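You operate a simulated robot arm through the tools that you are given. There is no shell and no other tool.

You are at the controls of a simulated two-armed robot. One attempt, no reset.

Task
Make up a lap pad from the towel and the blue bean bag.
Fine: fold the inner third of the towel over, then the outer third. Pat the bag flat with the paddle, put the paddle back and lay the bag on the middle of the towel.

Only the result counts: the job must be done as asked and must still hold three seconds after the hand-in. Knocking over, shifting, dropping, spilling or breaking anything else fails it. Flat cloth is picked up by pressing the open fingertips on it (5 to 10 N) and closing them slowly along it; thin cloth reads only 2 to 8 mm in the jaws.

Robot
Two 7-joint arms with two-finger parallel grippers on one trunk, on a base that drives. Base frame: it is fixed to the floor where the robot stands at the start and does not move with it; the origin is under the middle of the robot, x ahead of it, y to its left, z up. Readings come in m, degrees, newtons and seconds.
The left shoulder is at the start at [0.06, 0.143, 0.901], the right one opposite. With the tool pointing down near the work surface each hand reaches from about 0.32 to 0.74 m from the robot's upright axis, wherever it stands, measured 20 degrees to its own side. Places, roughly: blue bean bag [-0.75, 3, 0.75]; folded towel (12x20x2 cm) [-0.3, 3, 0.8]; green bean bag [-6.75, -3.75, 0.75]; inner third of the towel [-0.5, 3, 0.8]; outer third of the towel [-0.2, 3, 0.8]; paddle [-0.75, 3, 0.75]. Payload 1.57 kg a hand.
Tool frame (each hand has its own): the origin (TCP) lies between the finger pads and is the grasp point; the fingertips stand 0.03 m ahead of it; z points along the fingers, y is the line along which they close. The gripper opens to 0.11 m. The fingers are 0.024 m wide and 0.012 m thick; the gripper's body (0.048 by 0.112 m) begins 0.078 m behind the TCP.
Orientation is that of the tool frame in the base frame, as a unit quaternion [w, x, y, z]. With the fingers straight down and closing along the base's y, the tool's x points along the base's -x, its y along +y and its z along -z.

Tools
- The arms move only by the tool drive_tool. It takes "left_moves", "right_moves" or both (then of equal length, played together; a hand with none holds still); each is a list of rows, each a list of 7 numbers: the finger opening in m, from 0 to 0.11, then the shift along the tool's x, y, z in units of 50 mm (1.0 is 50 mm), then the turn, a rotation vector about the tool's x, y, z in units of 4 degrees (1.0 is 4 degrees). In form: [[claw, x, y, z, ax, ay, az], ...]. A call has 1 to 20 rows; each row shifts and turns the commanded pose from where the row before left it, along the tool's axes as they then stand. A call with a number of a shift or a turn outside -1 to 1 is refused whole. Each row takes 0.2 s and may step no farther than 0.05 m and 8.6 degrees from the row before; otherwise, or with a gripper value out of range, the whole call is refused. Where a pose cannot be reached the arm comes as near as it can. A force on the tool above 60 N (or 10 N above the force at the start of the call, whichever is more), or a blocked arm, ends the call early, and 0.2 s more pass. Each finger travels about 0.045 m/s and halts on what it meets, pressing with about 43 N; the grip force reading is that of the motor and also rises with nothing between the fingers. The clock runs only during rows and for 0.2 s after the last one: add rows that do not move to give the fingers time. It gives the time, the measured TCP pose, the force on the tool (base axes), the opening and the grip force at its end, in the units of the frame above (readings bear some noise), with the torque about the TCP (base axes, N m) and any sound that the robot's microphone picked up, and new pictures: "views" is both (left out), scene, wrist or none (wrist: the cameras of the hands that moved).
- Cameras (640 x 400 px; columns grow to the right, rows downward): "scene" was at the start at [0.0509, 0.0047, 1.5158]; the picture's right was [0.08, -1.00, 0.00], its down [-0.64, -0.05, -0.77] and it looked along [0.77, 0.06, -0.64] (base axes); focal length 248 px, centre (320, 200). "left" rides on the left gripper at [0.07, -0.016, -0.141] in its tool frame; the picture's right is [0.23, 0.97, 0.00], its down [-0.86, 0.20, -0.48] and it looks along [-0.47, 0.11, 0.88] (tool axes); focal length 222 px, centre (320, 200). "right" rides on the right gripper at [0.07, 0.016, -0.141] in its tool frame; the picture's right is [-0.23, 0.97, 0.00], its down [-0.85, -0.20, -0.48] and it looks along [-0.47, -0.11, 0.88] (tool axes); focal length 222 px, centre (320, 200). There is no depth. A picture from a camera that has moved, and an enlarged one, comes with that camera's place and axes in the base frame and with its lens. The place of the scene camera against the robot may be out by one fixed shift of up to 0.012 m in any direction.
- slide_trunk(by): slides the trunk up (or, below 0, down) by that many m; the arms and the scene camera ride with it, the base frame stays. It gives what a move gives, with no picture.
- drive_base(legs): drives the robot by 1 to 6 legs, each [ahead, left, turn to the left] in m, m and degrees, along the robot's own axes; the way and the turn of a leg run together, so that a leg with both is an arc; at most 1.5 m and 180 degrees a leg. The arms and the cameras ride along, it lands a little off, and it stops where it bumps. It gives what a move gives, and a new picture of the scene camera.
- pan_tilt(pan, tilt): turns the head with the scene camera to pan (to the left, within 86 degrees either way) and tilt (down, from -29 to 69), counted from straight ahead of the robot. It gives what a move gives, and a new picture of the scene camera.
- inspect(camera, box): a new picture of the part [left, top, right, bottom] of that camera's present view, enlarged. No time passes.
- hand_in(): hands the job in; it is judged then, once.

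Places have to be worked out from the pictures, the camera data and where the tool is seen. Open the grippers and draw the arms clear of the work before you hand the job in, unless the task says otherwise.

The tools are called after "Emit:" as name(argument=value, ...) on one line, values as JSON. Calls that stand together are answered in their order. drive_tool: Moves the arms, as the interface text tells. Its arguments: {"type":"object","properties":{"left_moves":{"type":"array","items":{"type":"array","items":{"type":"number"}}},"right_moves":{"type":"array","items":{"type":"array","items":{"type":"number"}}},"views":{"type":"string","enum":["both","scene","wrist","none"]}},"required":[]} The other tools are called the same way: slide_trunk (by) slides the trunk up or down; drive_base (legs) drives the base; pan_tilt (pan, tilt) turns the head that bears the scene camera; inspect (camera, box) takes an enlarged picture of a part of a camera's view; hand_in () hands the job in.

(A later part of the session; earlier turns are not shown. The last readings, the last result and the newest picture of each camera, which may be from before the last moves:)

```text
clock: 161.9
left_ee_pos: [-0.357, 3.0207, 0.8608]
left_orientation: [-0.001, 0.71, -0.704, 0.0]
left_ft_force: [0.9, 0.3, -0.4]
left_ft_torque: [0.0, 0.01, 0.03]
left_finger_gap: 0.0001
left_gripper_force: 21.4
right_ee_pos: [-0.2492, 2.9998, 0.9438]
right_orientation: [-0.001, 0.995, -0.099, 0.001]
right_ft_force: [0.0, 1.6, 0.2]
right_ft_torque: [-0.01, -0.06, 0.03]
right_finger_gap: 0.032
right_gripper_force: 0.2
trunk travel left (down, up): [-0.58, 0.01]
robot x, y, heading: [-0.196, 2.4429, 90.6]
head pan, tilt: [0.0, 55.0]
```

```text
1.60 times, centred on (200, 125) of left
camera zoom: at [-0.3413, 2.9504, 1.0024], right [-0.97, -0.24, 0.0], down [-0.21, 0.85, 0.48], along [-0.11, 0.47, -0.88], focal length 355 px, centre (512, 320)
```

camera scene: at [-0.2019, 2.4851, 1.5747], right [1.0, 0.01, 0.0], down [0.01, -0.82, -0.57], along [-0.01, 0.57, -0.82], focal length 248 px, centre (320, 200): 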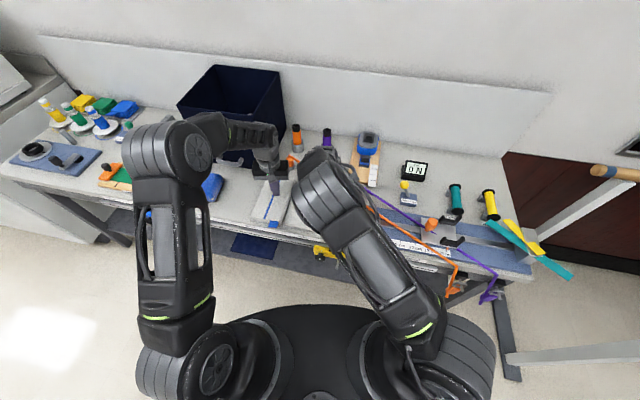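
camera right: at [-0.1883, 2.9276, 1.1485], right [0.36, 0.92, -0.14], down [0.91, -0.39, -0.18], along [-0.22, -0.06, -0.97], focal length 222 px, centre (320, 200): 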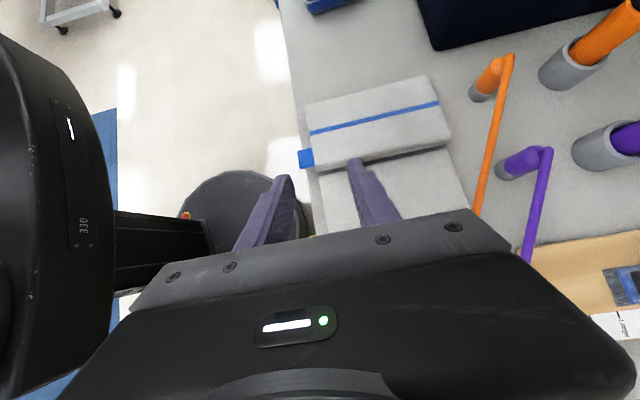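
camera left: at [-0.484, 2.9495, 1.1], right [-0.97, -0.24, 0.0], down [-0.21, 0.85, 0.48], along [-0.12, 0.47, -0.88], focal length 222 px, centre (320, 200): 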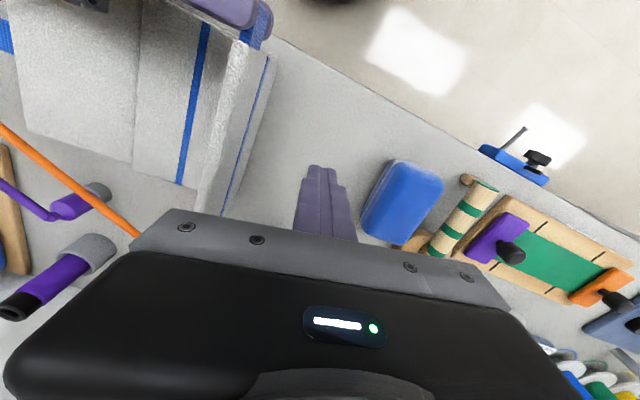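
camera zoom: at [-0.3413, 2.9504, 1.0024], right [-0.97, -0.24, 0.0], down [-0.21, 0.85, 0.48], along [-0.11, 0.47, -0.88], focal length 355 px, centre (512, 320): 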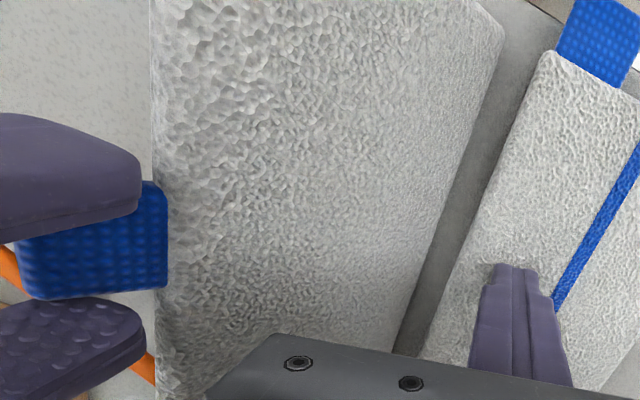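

Flap at ~62°. Now the left hand must leave before the right hand comes over; I lift it slightly, move it left, then up.

Emit:
drive_tool(left_moves=[[0.0, 0, 0, -0.4, 0, 0, 0], [0.0, 0, 0.8, -0.3, 0, 0, 0], [0.0, 0, 0.9, -0.3, 0, 0, 0], [0.0, 0, 0.9, -0.4, 0, 0, 0], [0.0, 0, 0.9, -0.4, 0, 0, 0], [0.0, 0, 0, -0.9, 0, 0, 0], [0.0, 0, 0, 0, 0, 0, 0]], views="none")

Emit:
drive_tool(right_moves=[[0.031, -0.2, 0, -0.104, 0, 0, 0], [0.031, -0.208, 0, -0.086, 0, 0, 0], [0.031, -0.214, 0, -0.068, 0, 0, 0], [0.031, -0.22, 0, -0.048, 0, 0, 0], [0.031, -0.224, 0, -0.03, 0, 0, 0], [0.031, -0.224, 0, -0.01, 0, 0, 0], [0.031, 0, 0, 0, 0, 0, 0]], views="both")

Emit:
inspect(camera="right", box=[160, 60, 480, 260])

```text
clock: 163.5
left_ee_pos: [-0.5353, 3.0165, 0.997]
left_orientation: [-0.001, 0.711, -0.704, -0.001]
left_ft_force: [-0.3, 0.0, -0.4]
left_ft_torque: [0.03, -0.01, 0.03]
left_finger_gap: 0.0
left_gripper_force: 21.3
right_ee_pos: [-0.249, 3.0008, 0.9433]
right_orientation: [-0.001, 0.995, -0.099, 0.001]
right_ft_force: [0.7, 1.0, -0.5]
right_ft_torque: [-0.01, 0.01, -0.01]
right_finger_gap: 0.0321
right_gripper_force: 0.4
trunk travel left (down, up): [-0.58, 0.01]
robot x, y, heading: [-0.1986, 2.4463, 90.6]
head pan, tilt: [0.0, 55.0]
```

```text
clock: 165.1
left_ee_pos: [-0.534, 3.017, 0.9976]
left_orientation: [-0.001, 0.71, -0.704, 0.0]
left_ft_force: [-0.3, 0.3, 0.0]
left_ft_torque: [0.01, -0.01, -0.01]
left_finger_gap: 0.0002
left_gripper_force: 21.2
right_ee_pos: [-0.3121, 3.0126, 0.9612]
right_orientation: [-0.001, 0.995, -0.1, 0.001]
right_ft_force: [0.0, -0.9, -0.3]
right_ft_torque: [0.03, 0.05, 0.02]
right_finger_gap: 0.0312
right_gripper_force: 0.0
trunk travel left (down, up): [-0.58, 0.01]
robot x, y, heading: [-0.1998, 2.4475, 90.7]
head pan, tilt: [0.0, 55.0]
camera scene: at [-0.2018, 2.4856, 1.5747], right [1.0, 0.01, 0.0], down [0.01, -0.82, -0.57], along [-0.01, 0.57, -0.82], focal length 248 px, centre (320, 200)
camera right: at [-0.2485, 2.9843, 1.1017], right [-0.42, -0.91, 0.0], down [-0.8, 0.37, 0.48], along [-0.43, 0.2, -0.88], focal length 222 px, centre (320, 200)
```

scene: 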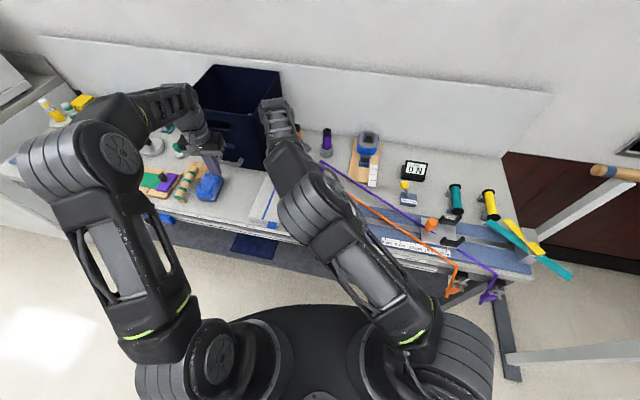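
right: 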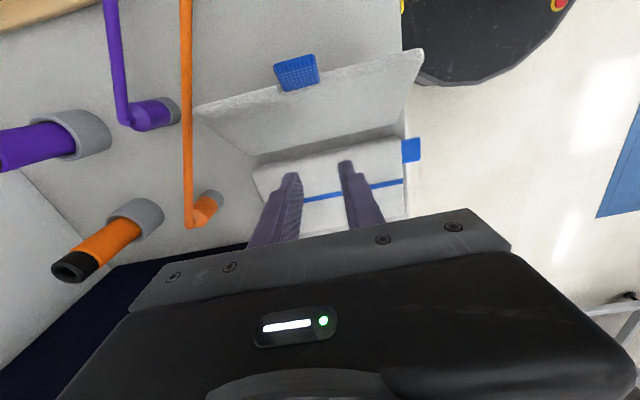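

```text
2.00 times, centred on (320, 160) of right
camera zoom: at [-0.2485, 2.9843, 1.1017], right [-0.42, -0.91, 0.0], down [-0.8, 0.37, 0.48], along [-0.43, 0.2, -0.88], focal length 444 px, centre (320, 280)
```

zoom: 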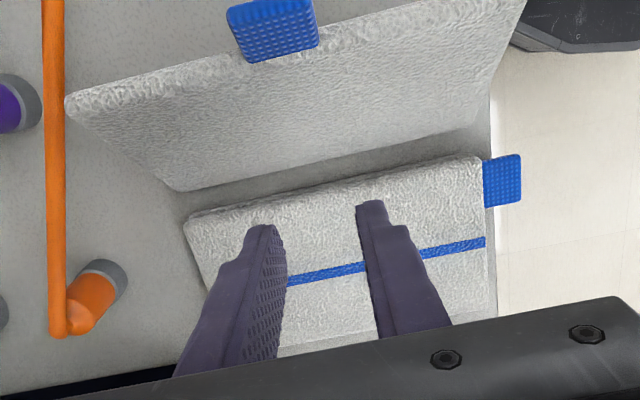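

The tab slipped free but the flap stays leaning at ~60° by hinge friction. I lift the right hand over the flap's top to its right side and come down with closed fingers to push it over.

Emit:
drive_tool(right_moves=[[0.0, 0, 0, -0.7, 0, 0, 0], [0.0, 0, 0, -0.7, 0, 0, 0], [0.0, 0.95, 0, 0, 0, 0, 0], [0.0, 0.95, 0, 0, 0, 0, 0], [0.0, 0.95, 0, 0, 0, 0, 0], [0.0, 0.1, 0, 0, 0, 0, 0], [0.0, 0, 0, 0, 0, 0, 0], [0.0, 0, 0, 0, 0, 0, 0]], views="both")

```text
clock: 166.9
left_ee_pos: [-0.5347, 3.0175, 0.9969]
left_orientation: [0.0, 0.71, -0.704, -0.001]
left_ft_force: [0.4, -0.4, 0.5]
left_ft_torque: [0.03, -0.01, 0.01]
left_finger_gap: 0.0
left_gripper_force: 21.6
right_ee_pos: [-0.1669, 2.9838, 1.0303]
right_orientation: [-0.001, 0.995, -0.1, 0.001]
right_ft_force: [0.9, -0.1, 0.0]
right_ft_torque: [0.01, 0.0, 0.0]
right_finger_gap: 0.0001
right_gripper_force: 21.3
trunk travel left (down, up): [-0.58, 0.01]
robot x, y, heading: [-0.1973, 2.4472, 90.8]
head pan, tilt: [0.0, 55.0]
camera scene: at [-0.202, 2.4858, 1.5747], right [1.0, 0.01, 0.0], down [0.01, -0.82, -0.57], along [0.0, 0.57, -0.82], focal length 248 px, centre (320, 200)
camera right: at [-0.1022, 2.955, 1.1717], right [-0.42, -0.91, 0.0], down [-0.8, 0.36, 0.48], along [-0.43, 0.2, -0.88], focal length 222 px, centre (320, 200)
```

scene: 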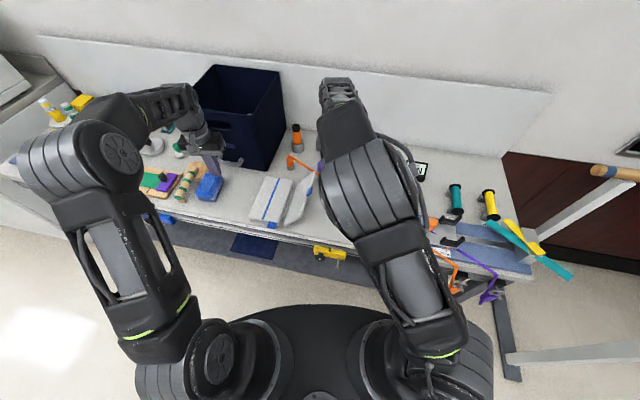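
right: 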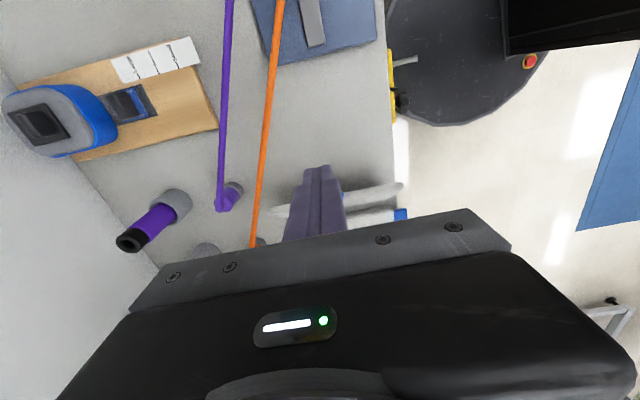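

Descend to fingertip z≈0.875 on the flap's right side and approach it.

Emit:
drive_tool(right_moves=[[0.0, 0, 0, 0.84, 0, 0, 0], [0.0, 0, 0, 0.84, 0, 0, 0], [0.0, 0, 0, 0.82, 0, 0, 0], [0.0, -0.5, 0, 0, 0, 0, 0], [0.0, -0.5, 0, 0, 0, 0, 0], [0.0, -0.4, 0, 0, 0, 0, 0], [0.0, 0, 0, 0, 0, 0, 0]], views="none")

Emit:
inspect(camera="right", box=[160, 60, 480, 260])

Emit:
inspect(camera="left", box=[0, 0, 400, 250])

```text
clock: 168.5
left_ee_pos: [-0.5343, 3.0161, 0.9979]
left_orientation: [-0.001, 0.71, -0.704, -0.003]
left_ft_force: [-0.8, 0.0, -0.6]
left_ft_torque: [-0.01, -0.04, -0.02]
left_finger_gap: 0.0
left_gripper_force: 21.1
right_ee_pos: [-0.2366, 2.9967, 0.9077]
right_orientation: [0.0, 0.995, -0.099, 0.0]
right_ft_force: [1.5, -0.5, 2.0]
right_ft_torque: [0.0, 0.04, 0.02]
right_finger_gap: 0.0002
right_gripper_force: 20.9
trunk travel left (down, up): [-0.58, 0.01]
robot x, y, heading: [-0.1949, 2.445, 90.5]
head pan, tilt: [0.0, 55.0]
```

```text
2.00 times, centred on (320, 160) of right
camera zoom: at [-0.1718, 2.9681, 1.049], right [-0.42, -0.91, 0.0], down [-0.8, 0.37, 0.48], along [-0.43, 0.2, -0.88], focal length 444 px, centre (320, 280)
```

zoom: 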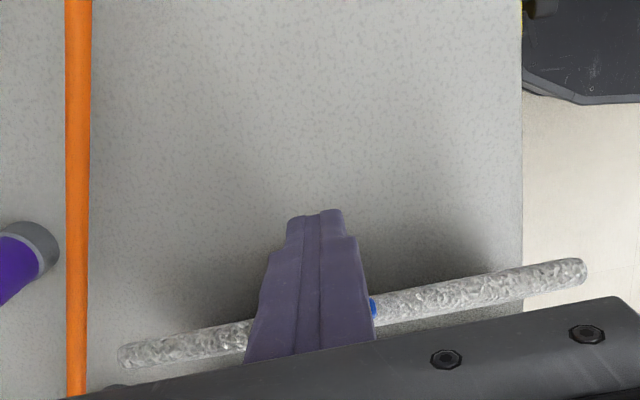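

```text
1.60 times, centred on (200, 125) of left
camera zoom: at [-0.5168, 2.9468, 1.1394], right [-0.97, -0.24, 0.0], down [-0.21, 0.85, 0.48], along [-0.11, 0.47, -0.88], focal length 355 px, centre (512, 320)
```

zoom: 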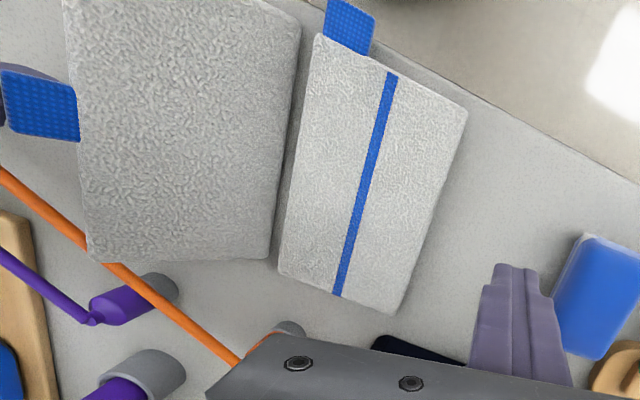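

Contact made. Push the flap left slowly, 10 cm.

Emit:
drive_tool(right_moves=[[0.0, -0.2, 0, 0, 0, 0, 0], [0.0, -0.2, 0, 0, 0, 0, 0], [0.0, -0.2, 0, 0, 0, 0, 0], [0.0, -0.2, 0, 0, 0, 0, 0], [0.0, -0.2, 0, 0, 0, 0, 0], [0.0, -0.2, 0, 0, 0, 0, 0], [0.0, -0.2, 0, 0, 0, 0, 0], [0.0, 0, 0, 0, 0, 0, 0]], views="none")

Emit:
inspect(camera="right", box=[160, 60, 480, 260])

Emit:
inspect(camera="left", box=[0, 0, 400, 250])

```text
clock: 170.3
left_ee_pos: [-0.5337, 3.0162, 0.9972]
left_orientation: [-0.002, 0.71, -0.704, -0.001]
left_ft_force: [0.5, 0.1, 0.3]
left_ft_torque: [-0.01, 0.0, 0.01]
left_finger_gap: 0.0
left_gripper_force: 21.5
right_ee_pos: [-0.305, 3.0116, 0.9062]
right_orientation: [0.0, 0.995, -0.1, 0.0]
right_ft_force: [1.3, -0.1, 1.0]
right_ft_torque: [0.02, 0.04, 0.0]
right_finger_gap: 0.0
right_gripper_force: 20.9
trunk travel left (down, up): [-0.58, 0.01]
robot x, y, heading: [-0.1986, 2.4463, 90.8]
head pan, tilt: [0.0, 55.0]
```

```text
2.00 times, centred on (320, 160) of right
camera zoom: at [-0.2402, 2.9827, 1.0464], right [-0.42, -0.91, 0.0], down [-0.8, 0.37, 0.48], along [-0.43, 0.2, -0.88], focal length 444 px, centre (320, 280)
```

zoom: 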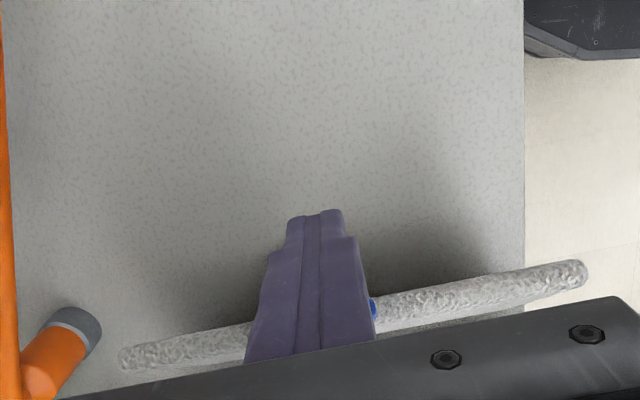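

```text
1.60 times, centred on (200, 125) of left
camera zoom: at [-0.5171, 2.9468, 1.1393], right [-0.97, -0.24, 0.0], down [-0.21, 0.85, 0.48], along [-0.11, 0.47, -0.88], focal length 355 px, centre (512, 320)
```

zoom: 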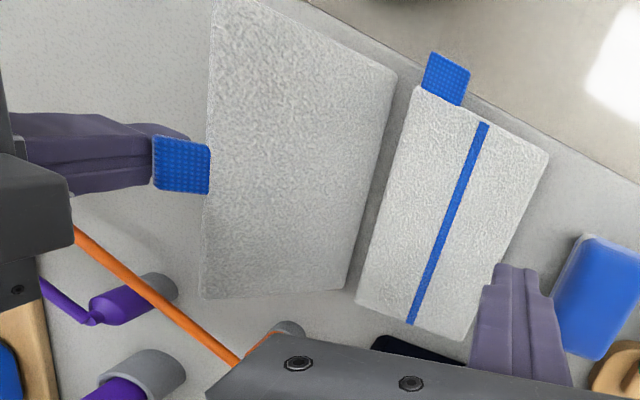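

The towel slid left instead of the flap rotating (hinge friction). I'll hold the stack down with the left hand at its left side (~(−0.488, 3.04)) and then push the flap near its top.

Emit:
drive_tool(left_moves=[[0.0, -0.23, -0.46, 0.4, 0, 0, 0], [0.0, -0.23, -0.46, 0.7, 0, 0, 0], [0.0, 0, 0, 0.7, 0, 0, 0], [0.0, 0, 0, 0.5, 0, 0, 0], [0.0, 0, 0, 0, 0, 0, 0], [0.0, 0, 0, 0, 0, 0, 0]], right_moves=[[0.0, 0.06, 0, -0.2, 0, 0, 0], [0.0, 0, 0, -0.4, 0, 0, 0], [0.0, 0, 0, 0, 0, 0, 0], [0.0, 0, 0, 0, 0, 0, 0], [0.0, 0, 0, 0, 0, 0, 0], [0.0, 0, 0, 0, 0, 0, 0]], views="none")

Emit:
inspect(camera="left", box=[0, 0, 640, 400])

```text
clock: 171.7
left_ee_pos: [-0.4888, 3.0413, 0.8806]
left_orientation: [-0.001, 0.711, -0.704, -0.001]
left_ft_force: [0.3, 0.1, 0.8]
left_ft_torque: [0.03, -0.03, 0.02]
left_finger_gap: 0.0001
left_gripper_force: 20.8
right_ee_pos: [-0.3007, 3.0118, 0.9353]
right_orientation: [0.0, 0.995, -0.099, 0.001]
right_ft_force: [0.3, 0.2, 0.7]
right_ft_torque: [-0.02, 0.01, 0.02]
right_finger_gap: 0.0
right_gripper_force: 21.4
trunk travel left (down, up): [-0.58, 0.01]
robot x, y, heading: [-0.1985, 2.4507, 90.7]
head pan, tilt: [0.0, 55.0]
```

```text
1.00 times, centred on (320, 200) of left (not enlarged: the box is as wide or as high as the picture)
camera zoom: at [-0.4718, 2.9722, 1.0233], right [-0.97, -0.24, 0.0], down [-0.21, 0.85, 0.48], along [-0.11, 0.47, -0.88], focal length 222 px, centre (320, 200)
```

zoom: 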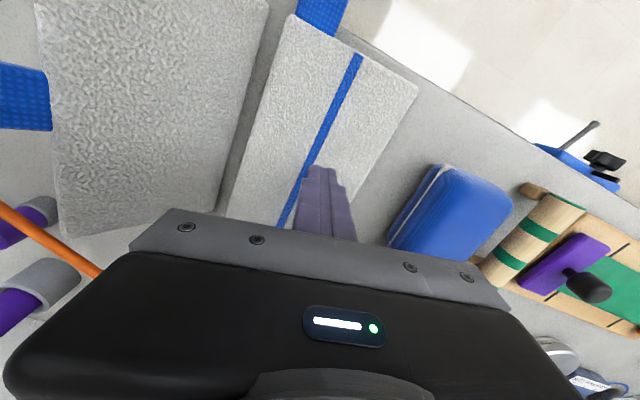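

Lower the left fingertips to press the stack (~15–20 N).

Emit:
drive_tool(left_moves=[[0.0, 0, 0, 0.28, 0, 0, 0], [0.0, 0, 0, 0.1, 0, 0, 0], [0.0, 0, 0, 0, 0, 0, 0]], views="none")

```text
clock: 172.5
left_ee_pos: [-0.4905, 3.0417, 0.8626]
left_orientation: [-0.001, 0.711, -0.704, -0.001]
left_ft_force: [-0.5, -0.2, -0.6]
left_ft_torque: [0.01, 0.02, -0.02]
left_finger_gap: 0.0
left_gripper_force: 21.2
right_ee_pos: [-0.3014, 3.0101, 0.9363]
right_orientation: [0.0, 0.995, -0.099, 0.001]
right_ft_force: [0.4, -0.1, -0.4]
right_ft_torque: [0.0, 0.02, 0.01]
right_finger_gap: 0.0
right_gripper_force: 20.7
trunk travel left (down, up): [-0.58, 0.01]
robot x, y, heading: [-0.1965, 2.4468, 90.6]
head pan, tilt: [0.0, 55.0]
```

Emit:
drive_tool(left_moves=[[0.0, 0, 0, 0.08, 0, 0, 0], [0.0, 0, 0, 0.0, 0, 0, 0], [0.0, 0, 0, 0, 0, 0, 0]], views="none")

Emit:
drive_tool(left_moves=[[0.0, 0, 0, 0.06, 0, 0, 0], [0.0, 0, 0, 0.0, 0, 0, 0], [0.0, 0, 0, 0, 0, 0, 0]], views="none")

```text
clock: 173.3
left_ee_pos: [-0.4882, 3.0419, 0.8586]
left_orientation: [-0.001, 0.711, -0.703, -0.001]
left_ft_force: [-0.4, 0.2, -0.1]
left_ft_torque: [0.0, 0.0, 0.02]
left_finger_gap: 0.0
left_gripper_force: 21.5
right_ee_pos: [-0.3021, 3.0109, 0.9358]
right_orientation: [0.0, 0.995, -0.099, 0.001]
right_ft_force: [0.1, -0.1, -0.6]
right_ft_torque: [-0.02, -0.03, 0.0]
right_finger_gap: 0.0
right_gripper_force: 21.1
trunk travel left (down, up): [-0.58, 0.01]
robot x, y, heading: [-0.2024, 2.4446, 90.5]
head pan, tilt: [0.0, 55.0]
```

```text
clock: 174.1
left_ee_pos: [-0.4888, 3.0411, 0.8553]
left_orientation: [-0.001, 0.71, -0.704, -0.002]
left_ft_force: [-0.2, -0.7, 2.5]
left_ft_torque: [-0.04, 0.01, 0.01]
left_finger_gap: 0.0002
left_gripper_force: 21.5
right_ee_pos: [-0.301, 3.0106, 0.9373]
right_orientation: [0.0, 0.995, -0.099, 0.001]
right_ft_force: [-0.1, -0.4, 0.0]
right_ft_torque: [-0.03, 0.02, -0.04]
right_finger_gap: 0.0
right_gripper_force: 21.0
trunk travel left (down, up): [-0.58, 0.01]
robot x, y, heading: [-0.198, 2.4467, 90.5]
head pan, tilt: [0.0, 55.0]
```

Contact at stack top z≈0.825. Press 3 mm more, then push with the right hand in the same call.

Emit:
drive_tool(left_moves=[[0.0, 0, 0, 0.06, 0, 0, 0], [0.0, 0, 0, 0.0, 0, 0, 0], [0.0, 0, 0, 0, 0, 0, 0], [0.0, 0, 0, 0, 0, 0, 0], [0.0, 0, 0, 0, 0, 0, 0], [0.0, 0, 0, 0, 0, 0, 0]], right_moves=[[0.0, 0, 0, 0, 0, 0, 0], [0.0, -0.2, 0, 0, 0, 0, 0], [0.0, -0.2, 0, 0, 0, 0, 0], [0.0, -0.2, 0, 0, 0, 0, 0], [0.0, -0.15, 0, 0, 0, 0, 0], [0.0, 0, 0, 0, 0, 0, 0]], views="none")

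Emit:
inspect(camera="left", box=[0, 0, 640, 400])

Emit:
inspect(camera="right", box=[160, 60, 480, 260])

```text
clock: 175.5
left_ee_pos: [-0.4888, 3.0414, 0.8543]
left_orientation: [-0.003, 0.71, -0.704, -0.004]
left_ft_force: [-3.5, 3.0, 31.0]
left_ft_torque: [-0.09, 0.21, 0.04]
left_finger_gap: 0.0
left_gripper_force: 21.3
right_ee_pos: [-0.3385, 3.0169, 0.9361]
right_orientation: [-0.001, 0.995, -0.099, -0.001]
right_ft_force: [-0.3, -0.8, 0.2]
right_ft_torque: [0.01, -0.02, -0.05]
right_finger_gap: 0.0
right_gripper_force: 21.0
trunk travel left (down, up): [-0.58, 0.01]
robot x, y, heading: [-0.1937, 2.4477, 90.7]
head pan, tilt: [0.0, 55.0]
```

```text
1.00 times, centred on (320, 200) of left (not enlarged: the box is as wide or as high as the picture)
camera zoom: at [-0.4707, 2.971, 0.9961], right [-0.97, -0.24, 0.0], down [-0.21, 0.85, 0.49], along [-0.11, 0.47, -0.87], focal length 222 px, centre (320, 200)
```

zoom: 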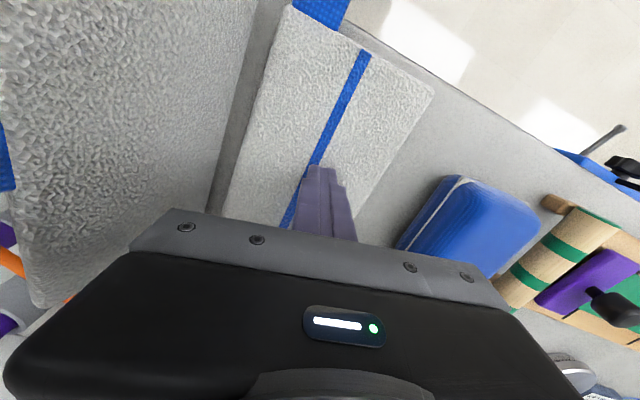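

```text
2.00 times, centred on (320, 160) of right
camera zoom: at [-0.2741, 2.9878, 1.0776], right [-0.42, -0.91, 0.0], down [-0.8, 0.36, 0.48], along [-0.43, 0.2, -0.88], focal length 444 px, centre (320, 280)
```

zoom: 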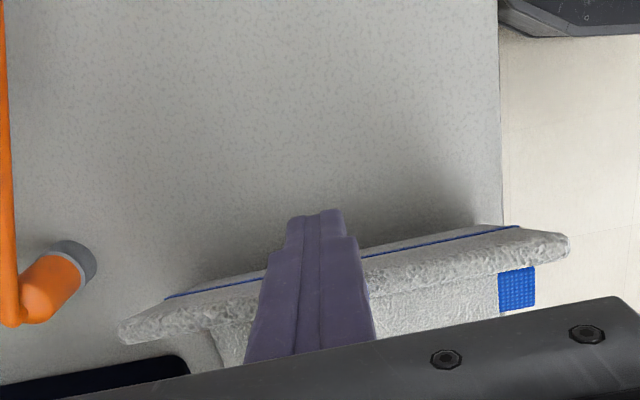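

The flap is rotating past ~75°. Push another 5 cm.

Emit:
drive_tool(right_moves=[[0.0, -0.2, 0, 0, 0, 0, 0], [0.0, -0.2, 0, 0, 0, 0, 0], [0.0, -0.2, 0, 0, 0, 0, 0], [0.0, -0.2, 0, 0, 0, 0, 0], [0.0, -0.1, 0, 0, 0, 0, 0], [0.0, 0, 0, 0, 0, 0, 0]], views="none")

Emit:
inspect(camera="left", box=[0, 0, 640, 400])

Emit:
inspect(camera="right", box=[160, 60, 480, 260])

```text
clock: 176.9
left_ee_pos: [-0.486, 3.0398, 0.8539]
left_orientation: [0.0, 0.71, -0.704, -0.002]
left_ft_force: [-8.1, -3.2, 30.7]
left_ft_torque: [-0.15, 0.3, -0.37]
left_finger_gap: 0.0
left_gripper_force: 21.1
right_ee_pos: [-0.3708, 3.0135, 0.9429]
right_orientation: [-0.007, 0.995, -0.102, -0.003]
right_ft_force: [15.5, 24.7, 34.5]
right_ft_torque: [-0.05, 0.55, -0.36]
right_finger_gap: 0.0
right_gripper_force: 21.4
right hand out of reach, approached as far as the arm can: row 3, 4, 5
trunk travel left (down, up): [-0.58, 0.01]
robot x, y, heading: [-0.1957, 2.4418, 90.6]
head pan, tilt: [0.0, 55.0]
```

```text
1.00 times, centred on (320, 200) of left (not enlarged: the box is as wide or as high as the picture)
camera zoom: at [-0.4687, 2.9702, 0.9963], right [-0.97, -0.24, 0.0], down [-0.21, 0.85, 0.48], along [-0.12, 0.47, -0.88], focal length 222 px, centre (320, 200)
```

zoom: 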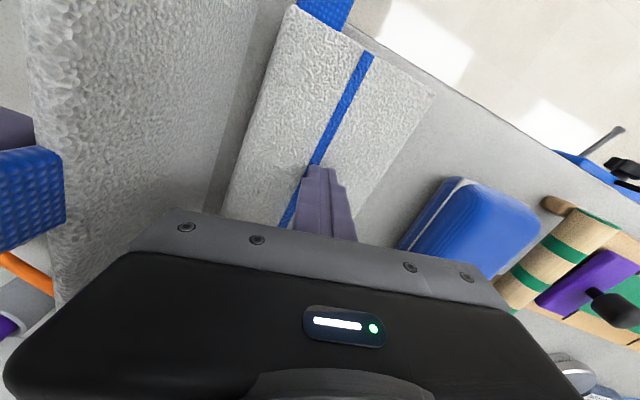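

```text
2.00 times, centred on (320, 160) of right
camera zoom: at [-0.3052, 2.9834, 1.0833], right [-0.42, -0.91, -0.01], down [-0.8, 0.36, 0.48], along [-0.44, 0.21, -0.87], focal length 444 px, centre (320, 280)
```

zoom: 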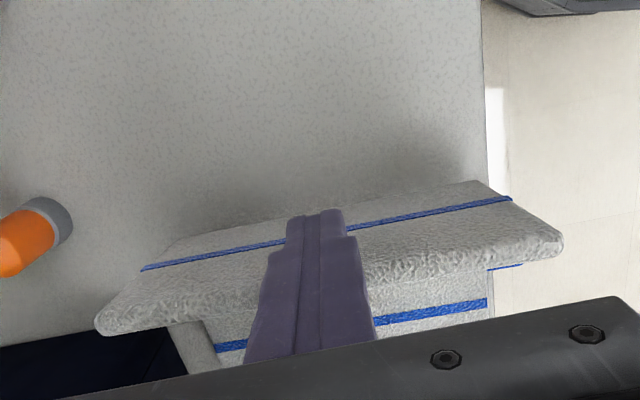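

The flap has passed vertical, but forces rose and the right arm is at a reach limit. I'll check the scene before proceeding.

Emit:
inspect(camera="scene", box=[150, 90, 390, 240])

```text
2.67 times, centred on (270, 165) of scene
camera zoom: at [-0.1979, 2.4825, 1.5751], right [1.0, 0.01, 0.0], down [0.01, -0.82, -0.58], along [-0.01, 0.58, -0.82], focal length 662 px, centre (453, 293)
```

zoom: 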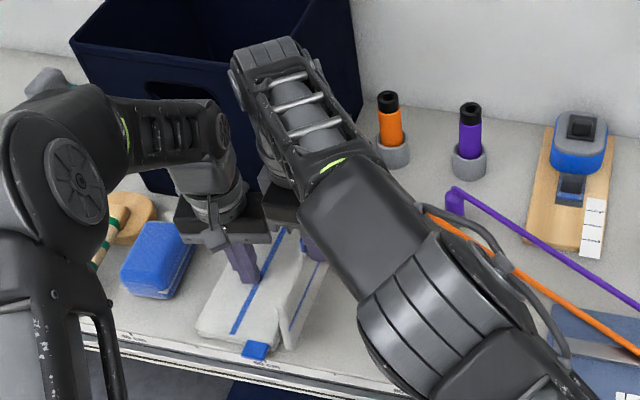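

The two gripper bodies touch. I back the right hand off 2 cm, then take the left hand up and away.

Emit:
drive_tool(left_moves=[[0.0, 0, 0, 0, 0, 0, 0], [0.0, 0, 0, 0, 0, 0, 0], [0.0, 0, 0, -0.3, 0, 0, 0], [0.0, 0, 0.3, -0.6, 0, 0, 0], [0.0, 0, 0.6, -0.6, 0, 0, 0], [0.0, 0, 0.9, 0, 0, 0, 0], [0.0, 0, 0.9, 0, 0, 0, 0], [0.0, 0, 0.9, 0, 0, 0, 0], [0.0, 0, 0, 0, 0, 0, 0]], right_moves=[[0.0, 0.4, 0, 0, 0, 0, 0], [0.0, 0.1, 0, 0, 0, 0, 0], [0.0, 0, 0, 0, 0, 0, 0], [0.0, 0, 0, 0, 0, 0, 0], [0.0, 0, 0, 0, 0, 0, 0], [0.0, 0, 0, 0, 0, 0, 0], [0.0, 0, 0, 0, 0, 0, 0], [0.0, 0, 0, 0, 0, 0, 0], [0.0, 0, 0, 0, 0, 0, 0]], views="none")

Emit:
inspect(camera="scene", box=[150, 90, 390, 240])

Emit:
inspect(camera="left", box=[0, 0, 640, 400])

```text
clock: 178.9
left_ee_pos: [-0.6668, 3.0416, 0.9271]
left_orientation: [-0.001, 0.71, -0.704, -0.001]
left_ft_force: [-0.8, -0.5, 0.1]
left_ft_torque: [-0.02, 0.01, -0.02]
left_finger_gap: 0.0005
left_gripper_force: 21.2
right_ee_pos: [-0.3489, 3.0091, 0.9377]
right_orientation: [-0.001, 0.995, -0.1, 0.001]
right_ft_force: [1.4, -0.2, 0.6]
right_ft_torque: [0.01, 0.01, 0.03]
right_finger_gap: 0.0
right_gripper_force: 21.5
trunk travel left (down, up): [-0.58, 0.01]
robot x, y, heading: [-0.1987, 2.4485, 90.5]
head pan, tilt: [0.0, 55.0]
```

```text
2.67 times, centred on (270, 165) of scene
camera zoom: at [-0.2013, 2.4855, 1.5747], right [1.0, 0.01, 0.0], down [0.01, -0.82, -0.57], along [-0.01, 0.57, -0.82], focal length 662 px, centre (453, 293)
```

zoom: 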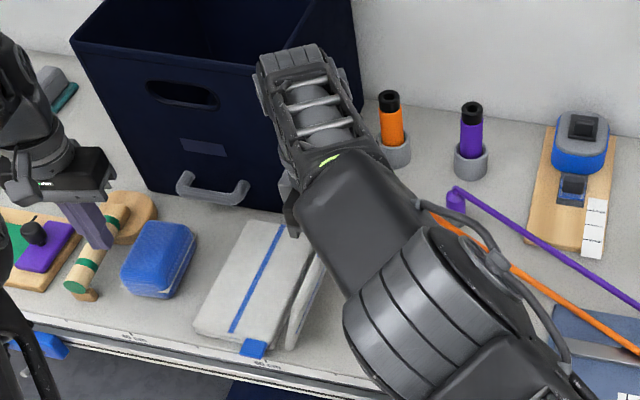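

```text
1.00 times, centred on (320, 200) of left (not enlarged: the box is as wide or as high as the picture)
camera zoom: at [-0.649, 2.9723, 1.0688], right [-0.97, -0.24, 0.0], down [-0.21, 0.85, 0.48], along [-0.11, 0.47, -0.88], focal length 222 px, centre (320, 200)
```

zoom: 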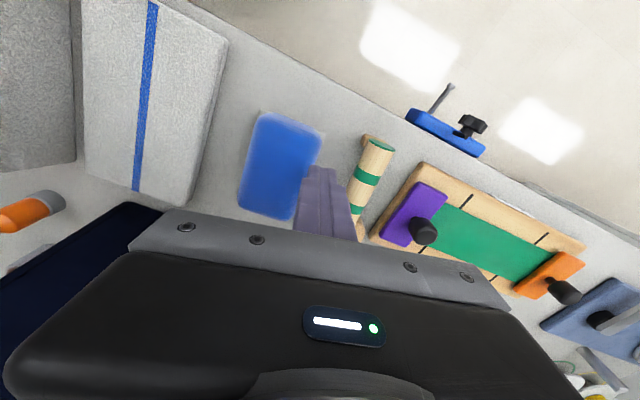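

Check the flap's state from the right wrist.

Emit:
inspect(camera="right", box=[100, 40, 500, 290])

Emit:
inspect(camera="left", box=[0, 0, 280, 175])

```text
1.60 times, centred on (300, 165) of right
camera zoom: at [-0.2847, 2.9799, 1.0781], right [-0.42, -0.91, 0.0], down [-0.8, 0.36, 0.48], along [-0.43, 0.2, -0.88], focal length 355 px, centre (352, 256)
```

zoom: 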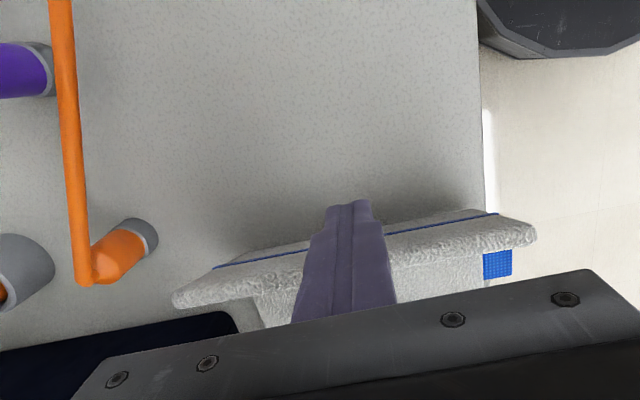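

```text
2.29 times, centred on (140, 88) of left
camera zoom: at [-0.649, 2.9723, 1.0688], right [-0.97, -0.24, 0.0], down [-0.21, 0.85, 0.48], along [-0.11, 0.47, -0.88], focal length 508 px, centre (731, 457)
```

zoom: 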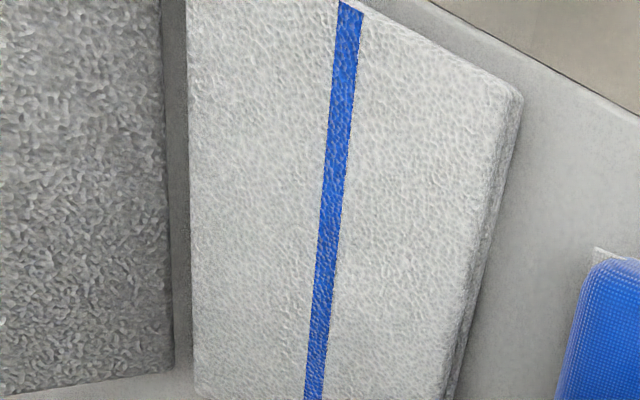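

The flap stands near vertical. The left hand is clear, so I push on with the right hand 6 cm.

Emit:
drive_tool(right_moves=[[0.0, -0.25, 0, 0, 0, 0, 0], [0.0, -0.25, 0, 0, 0, 0, 0], [0.0, -0.25, 0, 0, 0, 0, 0], [0.0, -0.25, 0, 0, 0, 0, 0], [0.0, -0.25, 0, 0, 0, 0, 0], [0.0, 0, 0, 0, 0, 0, 0]], views="none")

Emit:
inspect(camera="right", box=[100, 40, 500, 290])

Emit:
inspect(camera="left", box=[0, 0, 400, 250])

```text
clock: 180.3
left_ee_pos: [-0.6647, 3.0395, 0.9287]
left_orientation: [0.0, 0.71, -0.704, -0.003]
left_ft_force: [0.0, -0.5, 0.5]
left_ft_torque: [-0.01, 0.05, 0.02]
left_finger_gap: 0.0
left_gripper_force: 22.1
right_ee_pos: [-0.3717, 3.013, 0.941]
right_orientation: [-0.005, 0.995, -0.101, -0.002]
right_ft_force: [15.1, 7.2, 45.3]
right_ft_torque: [0.24, 0.62, -0.18]
right_finger_gap: 0.0
right_gripper_force: 21.2
right hand out of reach, approached as far as the arm can: row 3, 4, 5
trunk travel left (down, up): [-0.58, 0.01]
robot x, y, heading: [-0.196, 2.4455, 90.4]
head pan, tilt: [0.0, 55.0]
```

```text
1.60 times, centred on (300, 165) of right
camera zoom: at [-0.3065, 2.9826, 1.0821], right [-0.42, -0.91, -0.01], down [-0.8, 0.36, 0.49], along [-0.44, 0.21, -0.87], focal length 355 px, centre (352, 256)
```

zoom: 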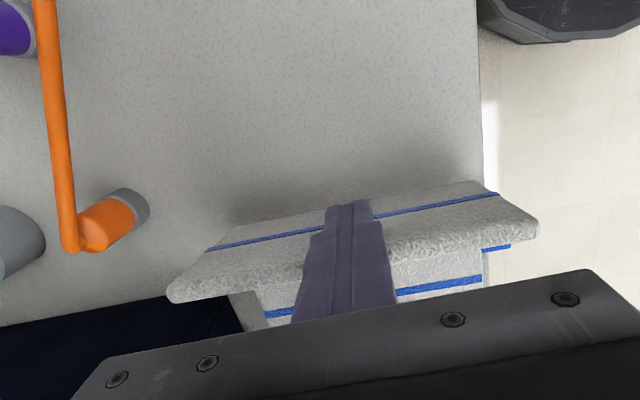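

```text
1.60 times, centred on (200, 125) of left
camera zoom: at [-0.6466, 2.9705, 1.0709], right [-0.97, -0.24, 0.0], down [-0.21, 0.85, 0.48], along [-0.12, 0.47, -0.88], focal length 355 px, centre (512, 320)
```

zoom: 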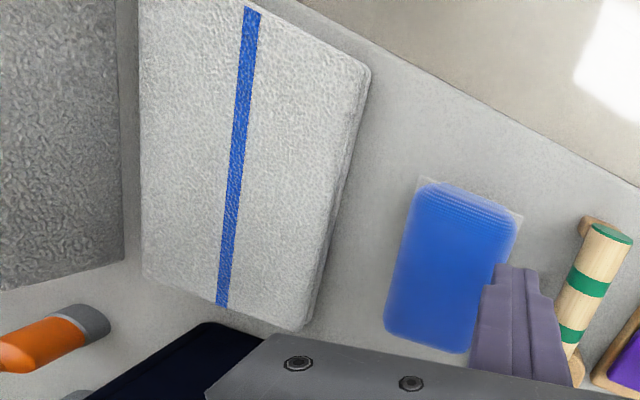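

The stepped fingers seem hooked on the tab's end (45 N upward). I raise the right hand 4 cm straight up to free it and look.

Emit:
drive_tool(right_moves=[[0.0, 0, 0, -0.3, 0, 0, 0], [0.0, 0, 0, -0.5, 0, 0, 0], [0.0, 0, 0, 0, 0, 0, 0]], views="none")

Emit:
inspect(camera="right", box=[100, 40, 500, 290])

Emit:
inspect(camera="left", box=[0, 0, 400, 250])

Emit:
inspect(camera="scene", box=[200, 130, 360, 230])

```text
clock: 181.1
left_ee_pos: [-0.6672, 3.0426, 0.9255]
left_orientation: [-0.001, 0.71, -0.704, -0.001]
left_ft_force: [-1.4, 0.5, 0.3]
left_ft_torque: [0.02, -0.01, 0.05]
left_finger_gap: 0.0
left_gripper_force: 21.3
right_ee_pos: [-0.3741, 3.0087, 0.9736]
right_orientation: [-0.002, 0.995, -0.099, -0.001]
right_ft_force: [-0.3, -0.6, -0.5]
right_ft_torque: [-0.03, -0.02, 0.02]
right_finger_gap: 0.0001
right_gripper_force: 21.5
right hand out of reach, approached as far as the arm can: row 2
trunk travel left (down, up): [-0.58, 0.01]
robot x, y, heading: [-0.2, 2.4435, 90.4]
head pan, tilt: [0.0, 55.0]
```

```text
1.60 times, centred on (300, 165) of right
camera zoom: at [-0.3094, 2.9794, 1.1147], right [-0.42, -0.91, 0.0], down [-0.8, 0.36, 0.48], along [-0.44, 0.2, -0.88], focal length 355 px, centre (352, 256)
```

zoom: 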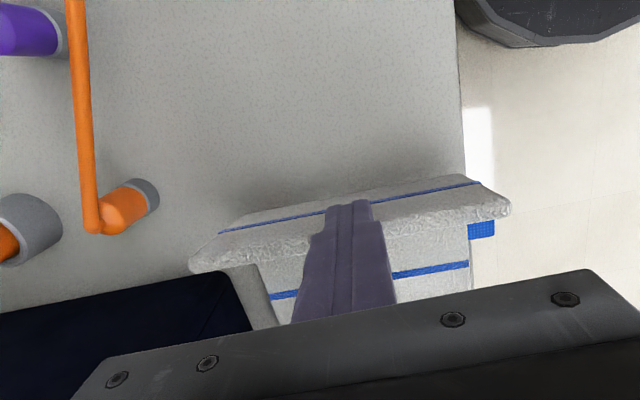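

```text
1.60 times, centred on (200, 125) of left
camera zoom: at [-0.6498, 2.9724, 1.0681], right [-0.97, -0.24, 0.0], down [-0.21, 0.85, 0.48], along [-0.11, 0.47, -0.88], focal length 355 px, centre (512, 320)
```

zoom: 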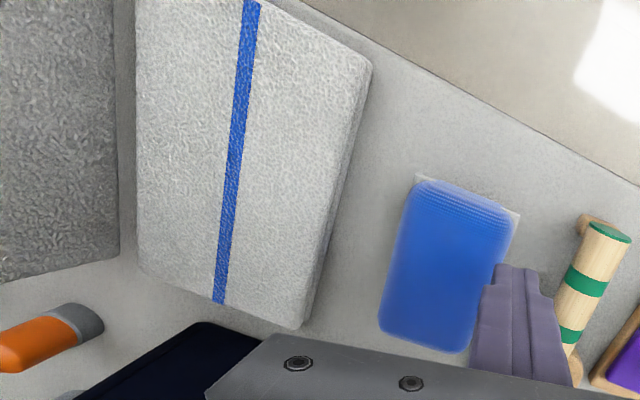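

```text
4.00 times, centred on (280, 180) of scene
camera zoom: at [-0.2026, 2.4859, 1.5746], right [1.0, 0.01, 0.0], down [0.01, -0.82, -0.57], along [0.0, 0.57, -0.82], focal length 993 px, centre (480, 280)
```

zoom: 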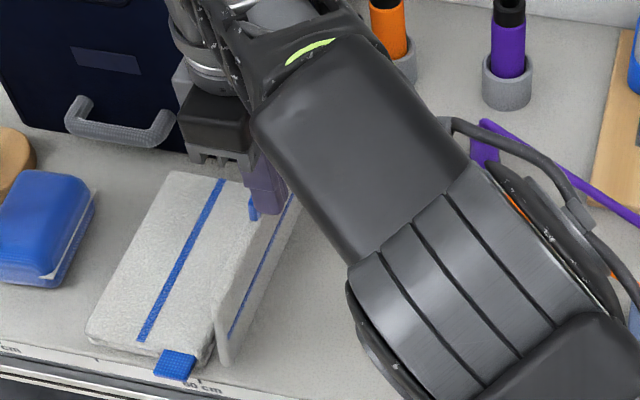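

The flap is still ~75–80° (leaning right) and the towel has slid left; the right arm is at its limit. I'll retreat: right hand out to the right and up, left hand up; then reposition the base left.

Emit:
drive_tool(left_moves=[[0.0, 0, 0, -0.8, 0, 0, 0], [0.0, 0, 0, -0.8, 0, 0, 0], [0.0, 0, 0, -0.6, 0, 0, 0], [0.0, 0, 0, 0, 0, 0, 0], [0.0, 0, 0, 0, 0, 0, 0], [0.0, 0, 0, 0, 0, 0, 0]], right_moves=[[0.0, 0.6, 0, 0, 0, 0, 0], [0.0, 0.9, 0, -0.2, 0, 0, 0], [0.0, 0.8, 0, -0.5, 0, 0, 0], [0.0, 0.5, 0.3, -0.5, 0, 0, 0], [0.0, 0, 0, 0, 0, 0, 0], [0.0, 0, 0, 0, 0, 0, 0]], views="none")

Emit:
inspect(camera="scene", box=[200, 130, 360, 230])

```text
clock: 182.5
left_ee_pos: [-0.6677, 3.0397, 1.0358]
left_orientation: [-0.001, 0.71, -0.704, -0.002]
left_ft_force: [-0.1, -0.1, 0.3]
left_ft_torque: [0.02, -0.03, -0.03]
left_finger_gap: 0.0002
left_gripper_force: 21.5
right_ee_pos: [-0.2385, 2.9665, 1.0343]
right_orientation: [0.0, 0.995, -0.1, 0.001]
right_ft_force: [0.0, -0.3, 0.0]
right_ft_torque: [-0.01, -0.01, -0.01]
right_finger_gap: 0.0
right_gripper_force: 21.4
trunk travel left (down, up): [-0.58, 0.01]
robot x, y, heading: [-0.2011, 2.4456, 90.4]
head pan, tilt: [0.0, 55.0]
```

```text
4.00 times, centred on (280, 180) of scene
camera zoom: at [-0.202, 2.4852, 1.5747], right [1.0, 0.01, 0.0], down [0.01, -0.82, -0.57], along [0.0, 0.57, -0.82], focal length 993 px, centre (480, 280)
```

zoom: 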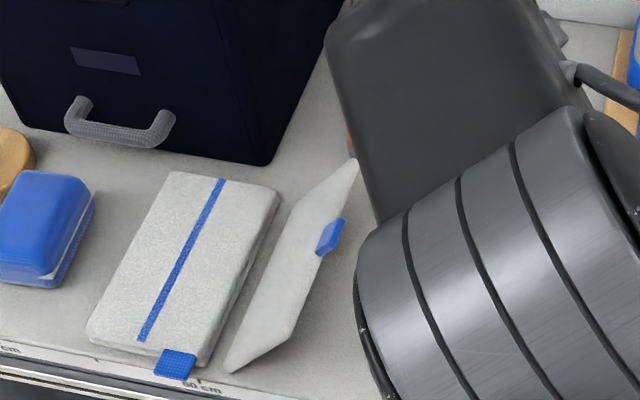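

With both hands clear, I drive the base 0.25 m left so both arms work in their good range.

Emit:
drive_base(legs=[[0.0, 0.25, 0]])

Emit:
drive_tool(right_moves=[[0.0, 0.5, 0, 0, 0, 0, 1], [0.0, 0, 0, 0, 0, 0, 1], [0.0, 0, 0, 0, 0, 0, 1], [0.0, 0, 0, 0, 0, 0, 1], [0.0, 0, 0, 0, 0, 0, 1], [0.0, 0, 0, 0, 0, 0, 1], [0.0, 0, 0, 0, 0, 0, 1], [0.0, 0, 0, 0, 0, 0, 1], [0.0, 0, 0, 0, 0, 0, 1], [0.0, 0, 0, 0, 0, 0, 1], [0.0, 0, 0, 0, 0, 0, 1], [0.0, 0, 0, 0, 0, 0, 1], [0.0, 0, 0, 0, 0, 0, 1], [0.0, 0, 0, 0, 0, 0, 1], [0.0, 0, 0, 0, 0, 0, 1], [0.0, 0, 0, 0, 0, 0, 1], [0.0, 0, 0, 0, 0, 0, 1], [0.0, 0, 0, 0, 0, 0, 1], [0.0, 0, 0, 0, 0, 0, 1], [0.0, 0, 0, 0, 0, 0, 1]], views="both")

Emit:
inspect(camera="scene", box=[240, 130, 400, 230])

```text
clock: 184.3
left_ee_pos: [-0.9202, 3.0346, 1.036]
left_orientation: [-0.002, 0.713, -0.702, -0.001]
left_ft_force: [-0.4, 0.5, -0.2]
left_ft_torque: [0.04, -0.03, -0.01]
left_finger_gap: 0.0
left_gripper_force: 21.4
right_ee_pos: [-0.4912, 2.9648, 1.0336]
right_orientation: [-0.001, 0.995, -0.097, 0.001]
right_ft_force: [0.0, -0.4, -0.4]
right_ft_torque: [-0.02, -0.03, -0.01]
right_finger_gap: 0.0
right_gripper_force: 21.0
trunk travel left (down, up): [-0.58, 0.01]
robot x, y, heading: [-0.4456, 2.4416, 90.6]
head pan, tilt: [0.0, 55.0]
camera scene: at [-0.4524, 2.4827, 1.5747], right [1.0, 0.01, 0.0], down [0.01, -0.82, -0.57], along [-0.01, 0.57, -0.82], focal length 248 px, centre (320, 200)
```

scene: 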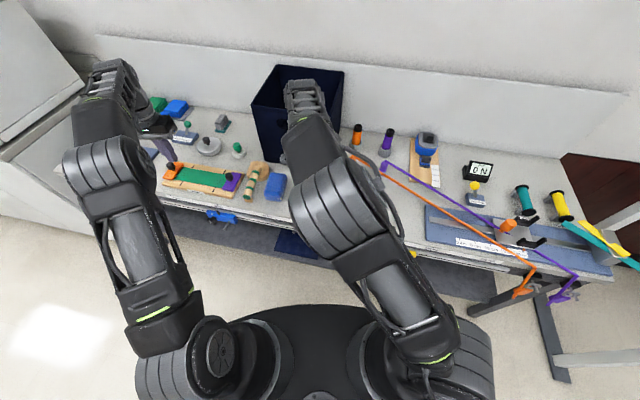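

```text
clock: 188.6
left_ee_pos: [-0.92, 3.0346, 1.0366]
left_orientation: [-0.001, 0.712, -0.702, -0.003]
left_ft_force: [0.0, 0.3, 0.3]
left_ft_torque: [-0.01, 0.01, -0.01]
left_finger_gap: 0.0
left_gripper_force: 20.6
right_ee_pos: [-0.4665, 2.9592, 1.0338]
right_orientation: [0.001, -0.699, 0.715, 0.0]
right_ft_force: [-0.7, 0.0, -0.9]
right_ft_torque: [0.02, -0.01, 0.0]
right_finger_gap: 0.0
right_gripper_force: 21.2
trunk travel left (down, up): [-0.58, 0.01]
robot x, y, heading: [-0.4464, 2.4434, 90.9]
head pan, tilt: [0.0, 55.0]
camera scene: at [-0.4511, 2.4827, 1.5747], right [1.0, 0.01, 0.0], down [0.01, -0.82, -0.57], along [-0.01, 0.57, -0.82], focal length 248 px, centre (320, 200)
camera right: at [-0.4845, 2.8911, 1.1748], right [-0.97, 0.25, 0.0], down [0.22, 0.85, 0.48], along [0.12, 0.46, -0.88], focal length 222 px, centre (320, 200)
```

scene: 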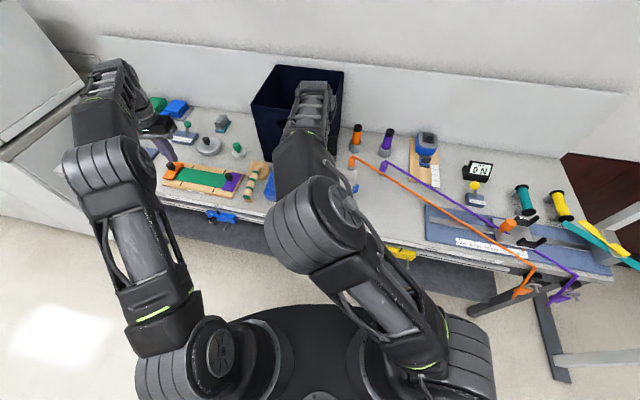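
right: 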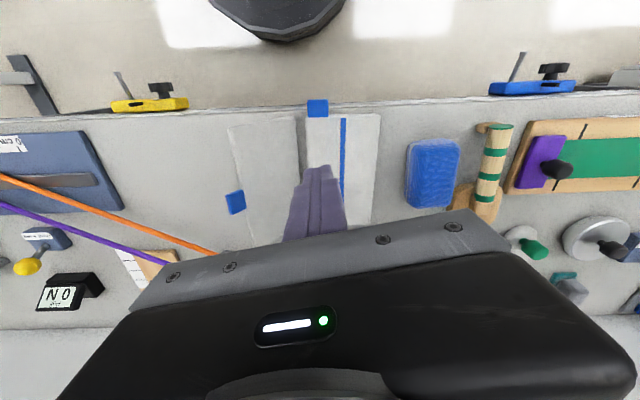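

```text
4.00 times, centred on (320, 180) of scene
camera zoom: at [-0.4511, 2.4827, 1.5747], right [1.0, 0.01, 0.0], down [0.01, -0.82, -0.57], along [-0.01, 0.57, -0.82], focal length 993 px, centre (320, 280)
```

zoom: 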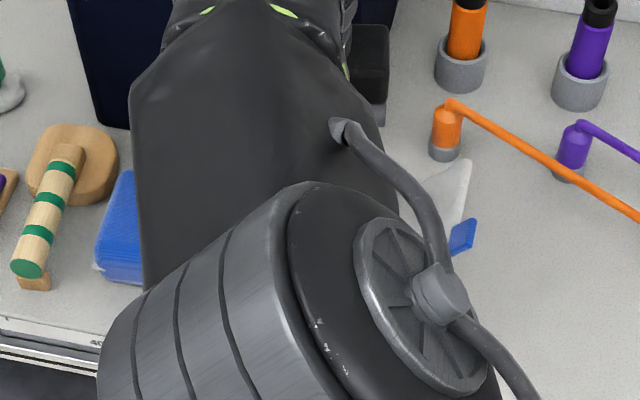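

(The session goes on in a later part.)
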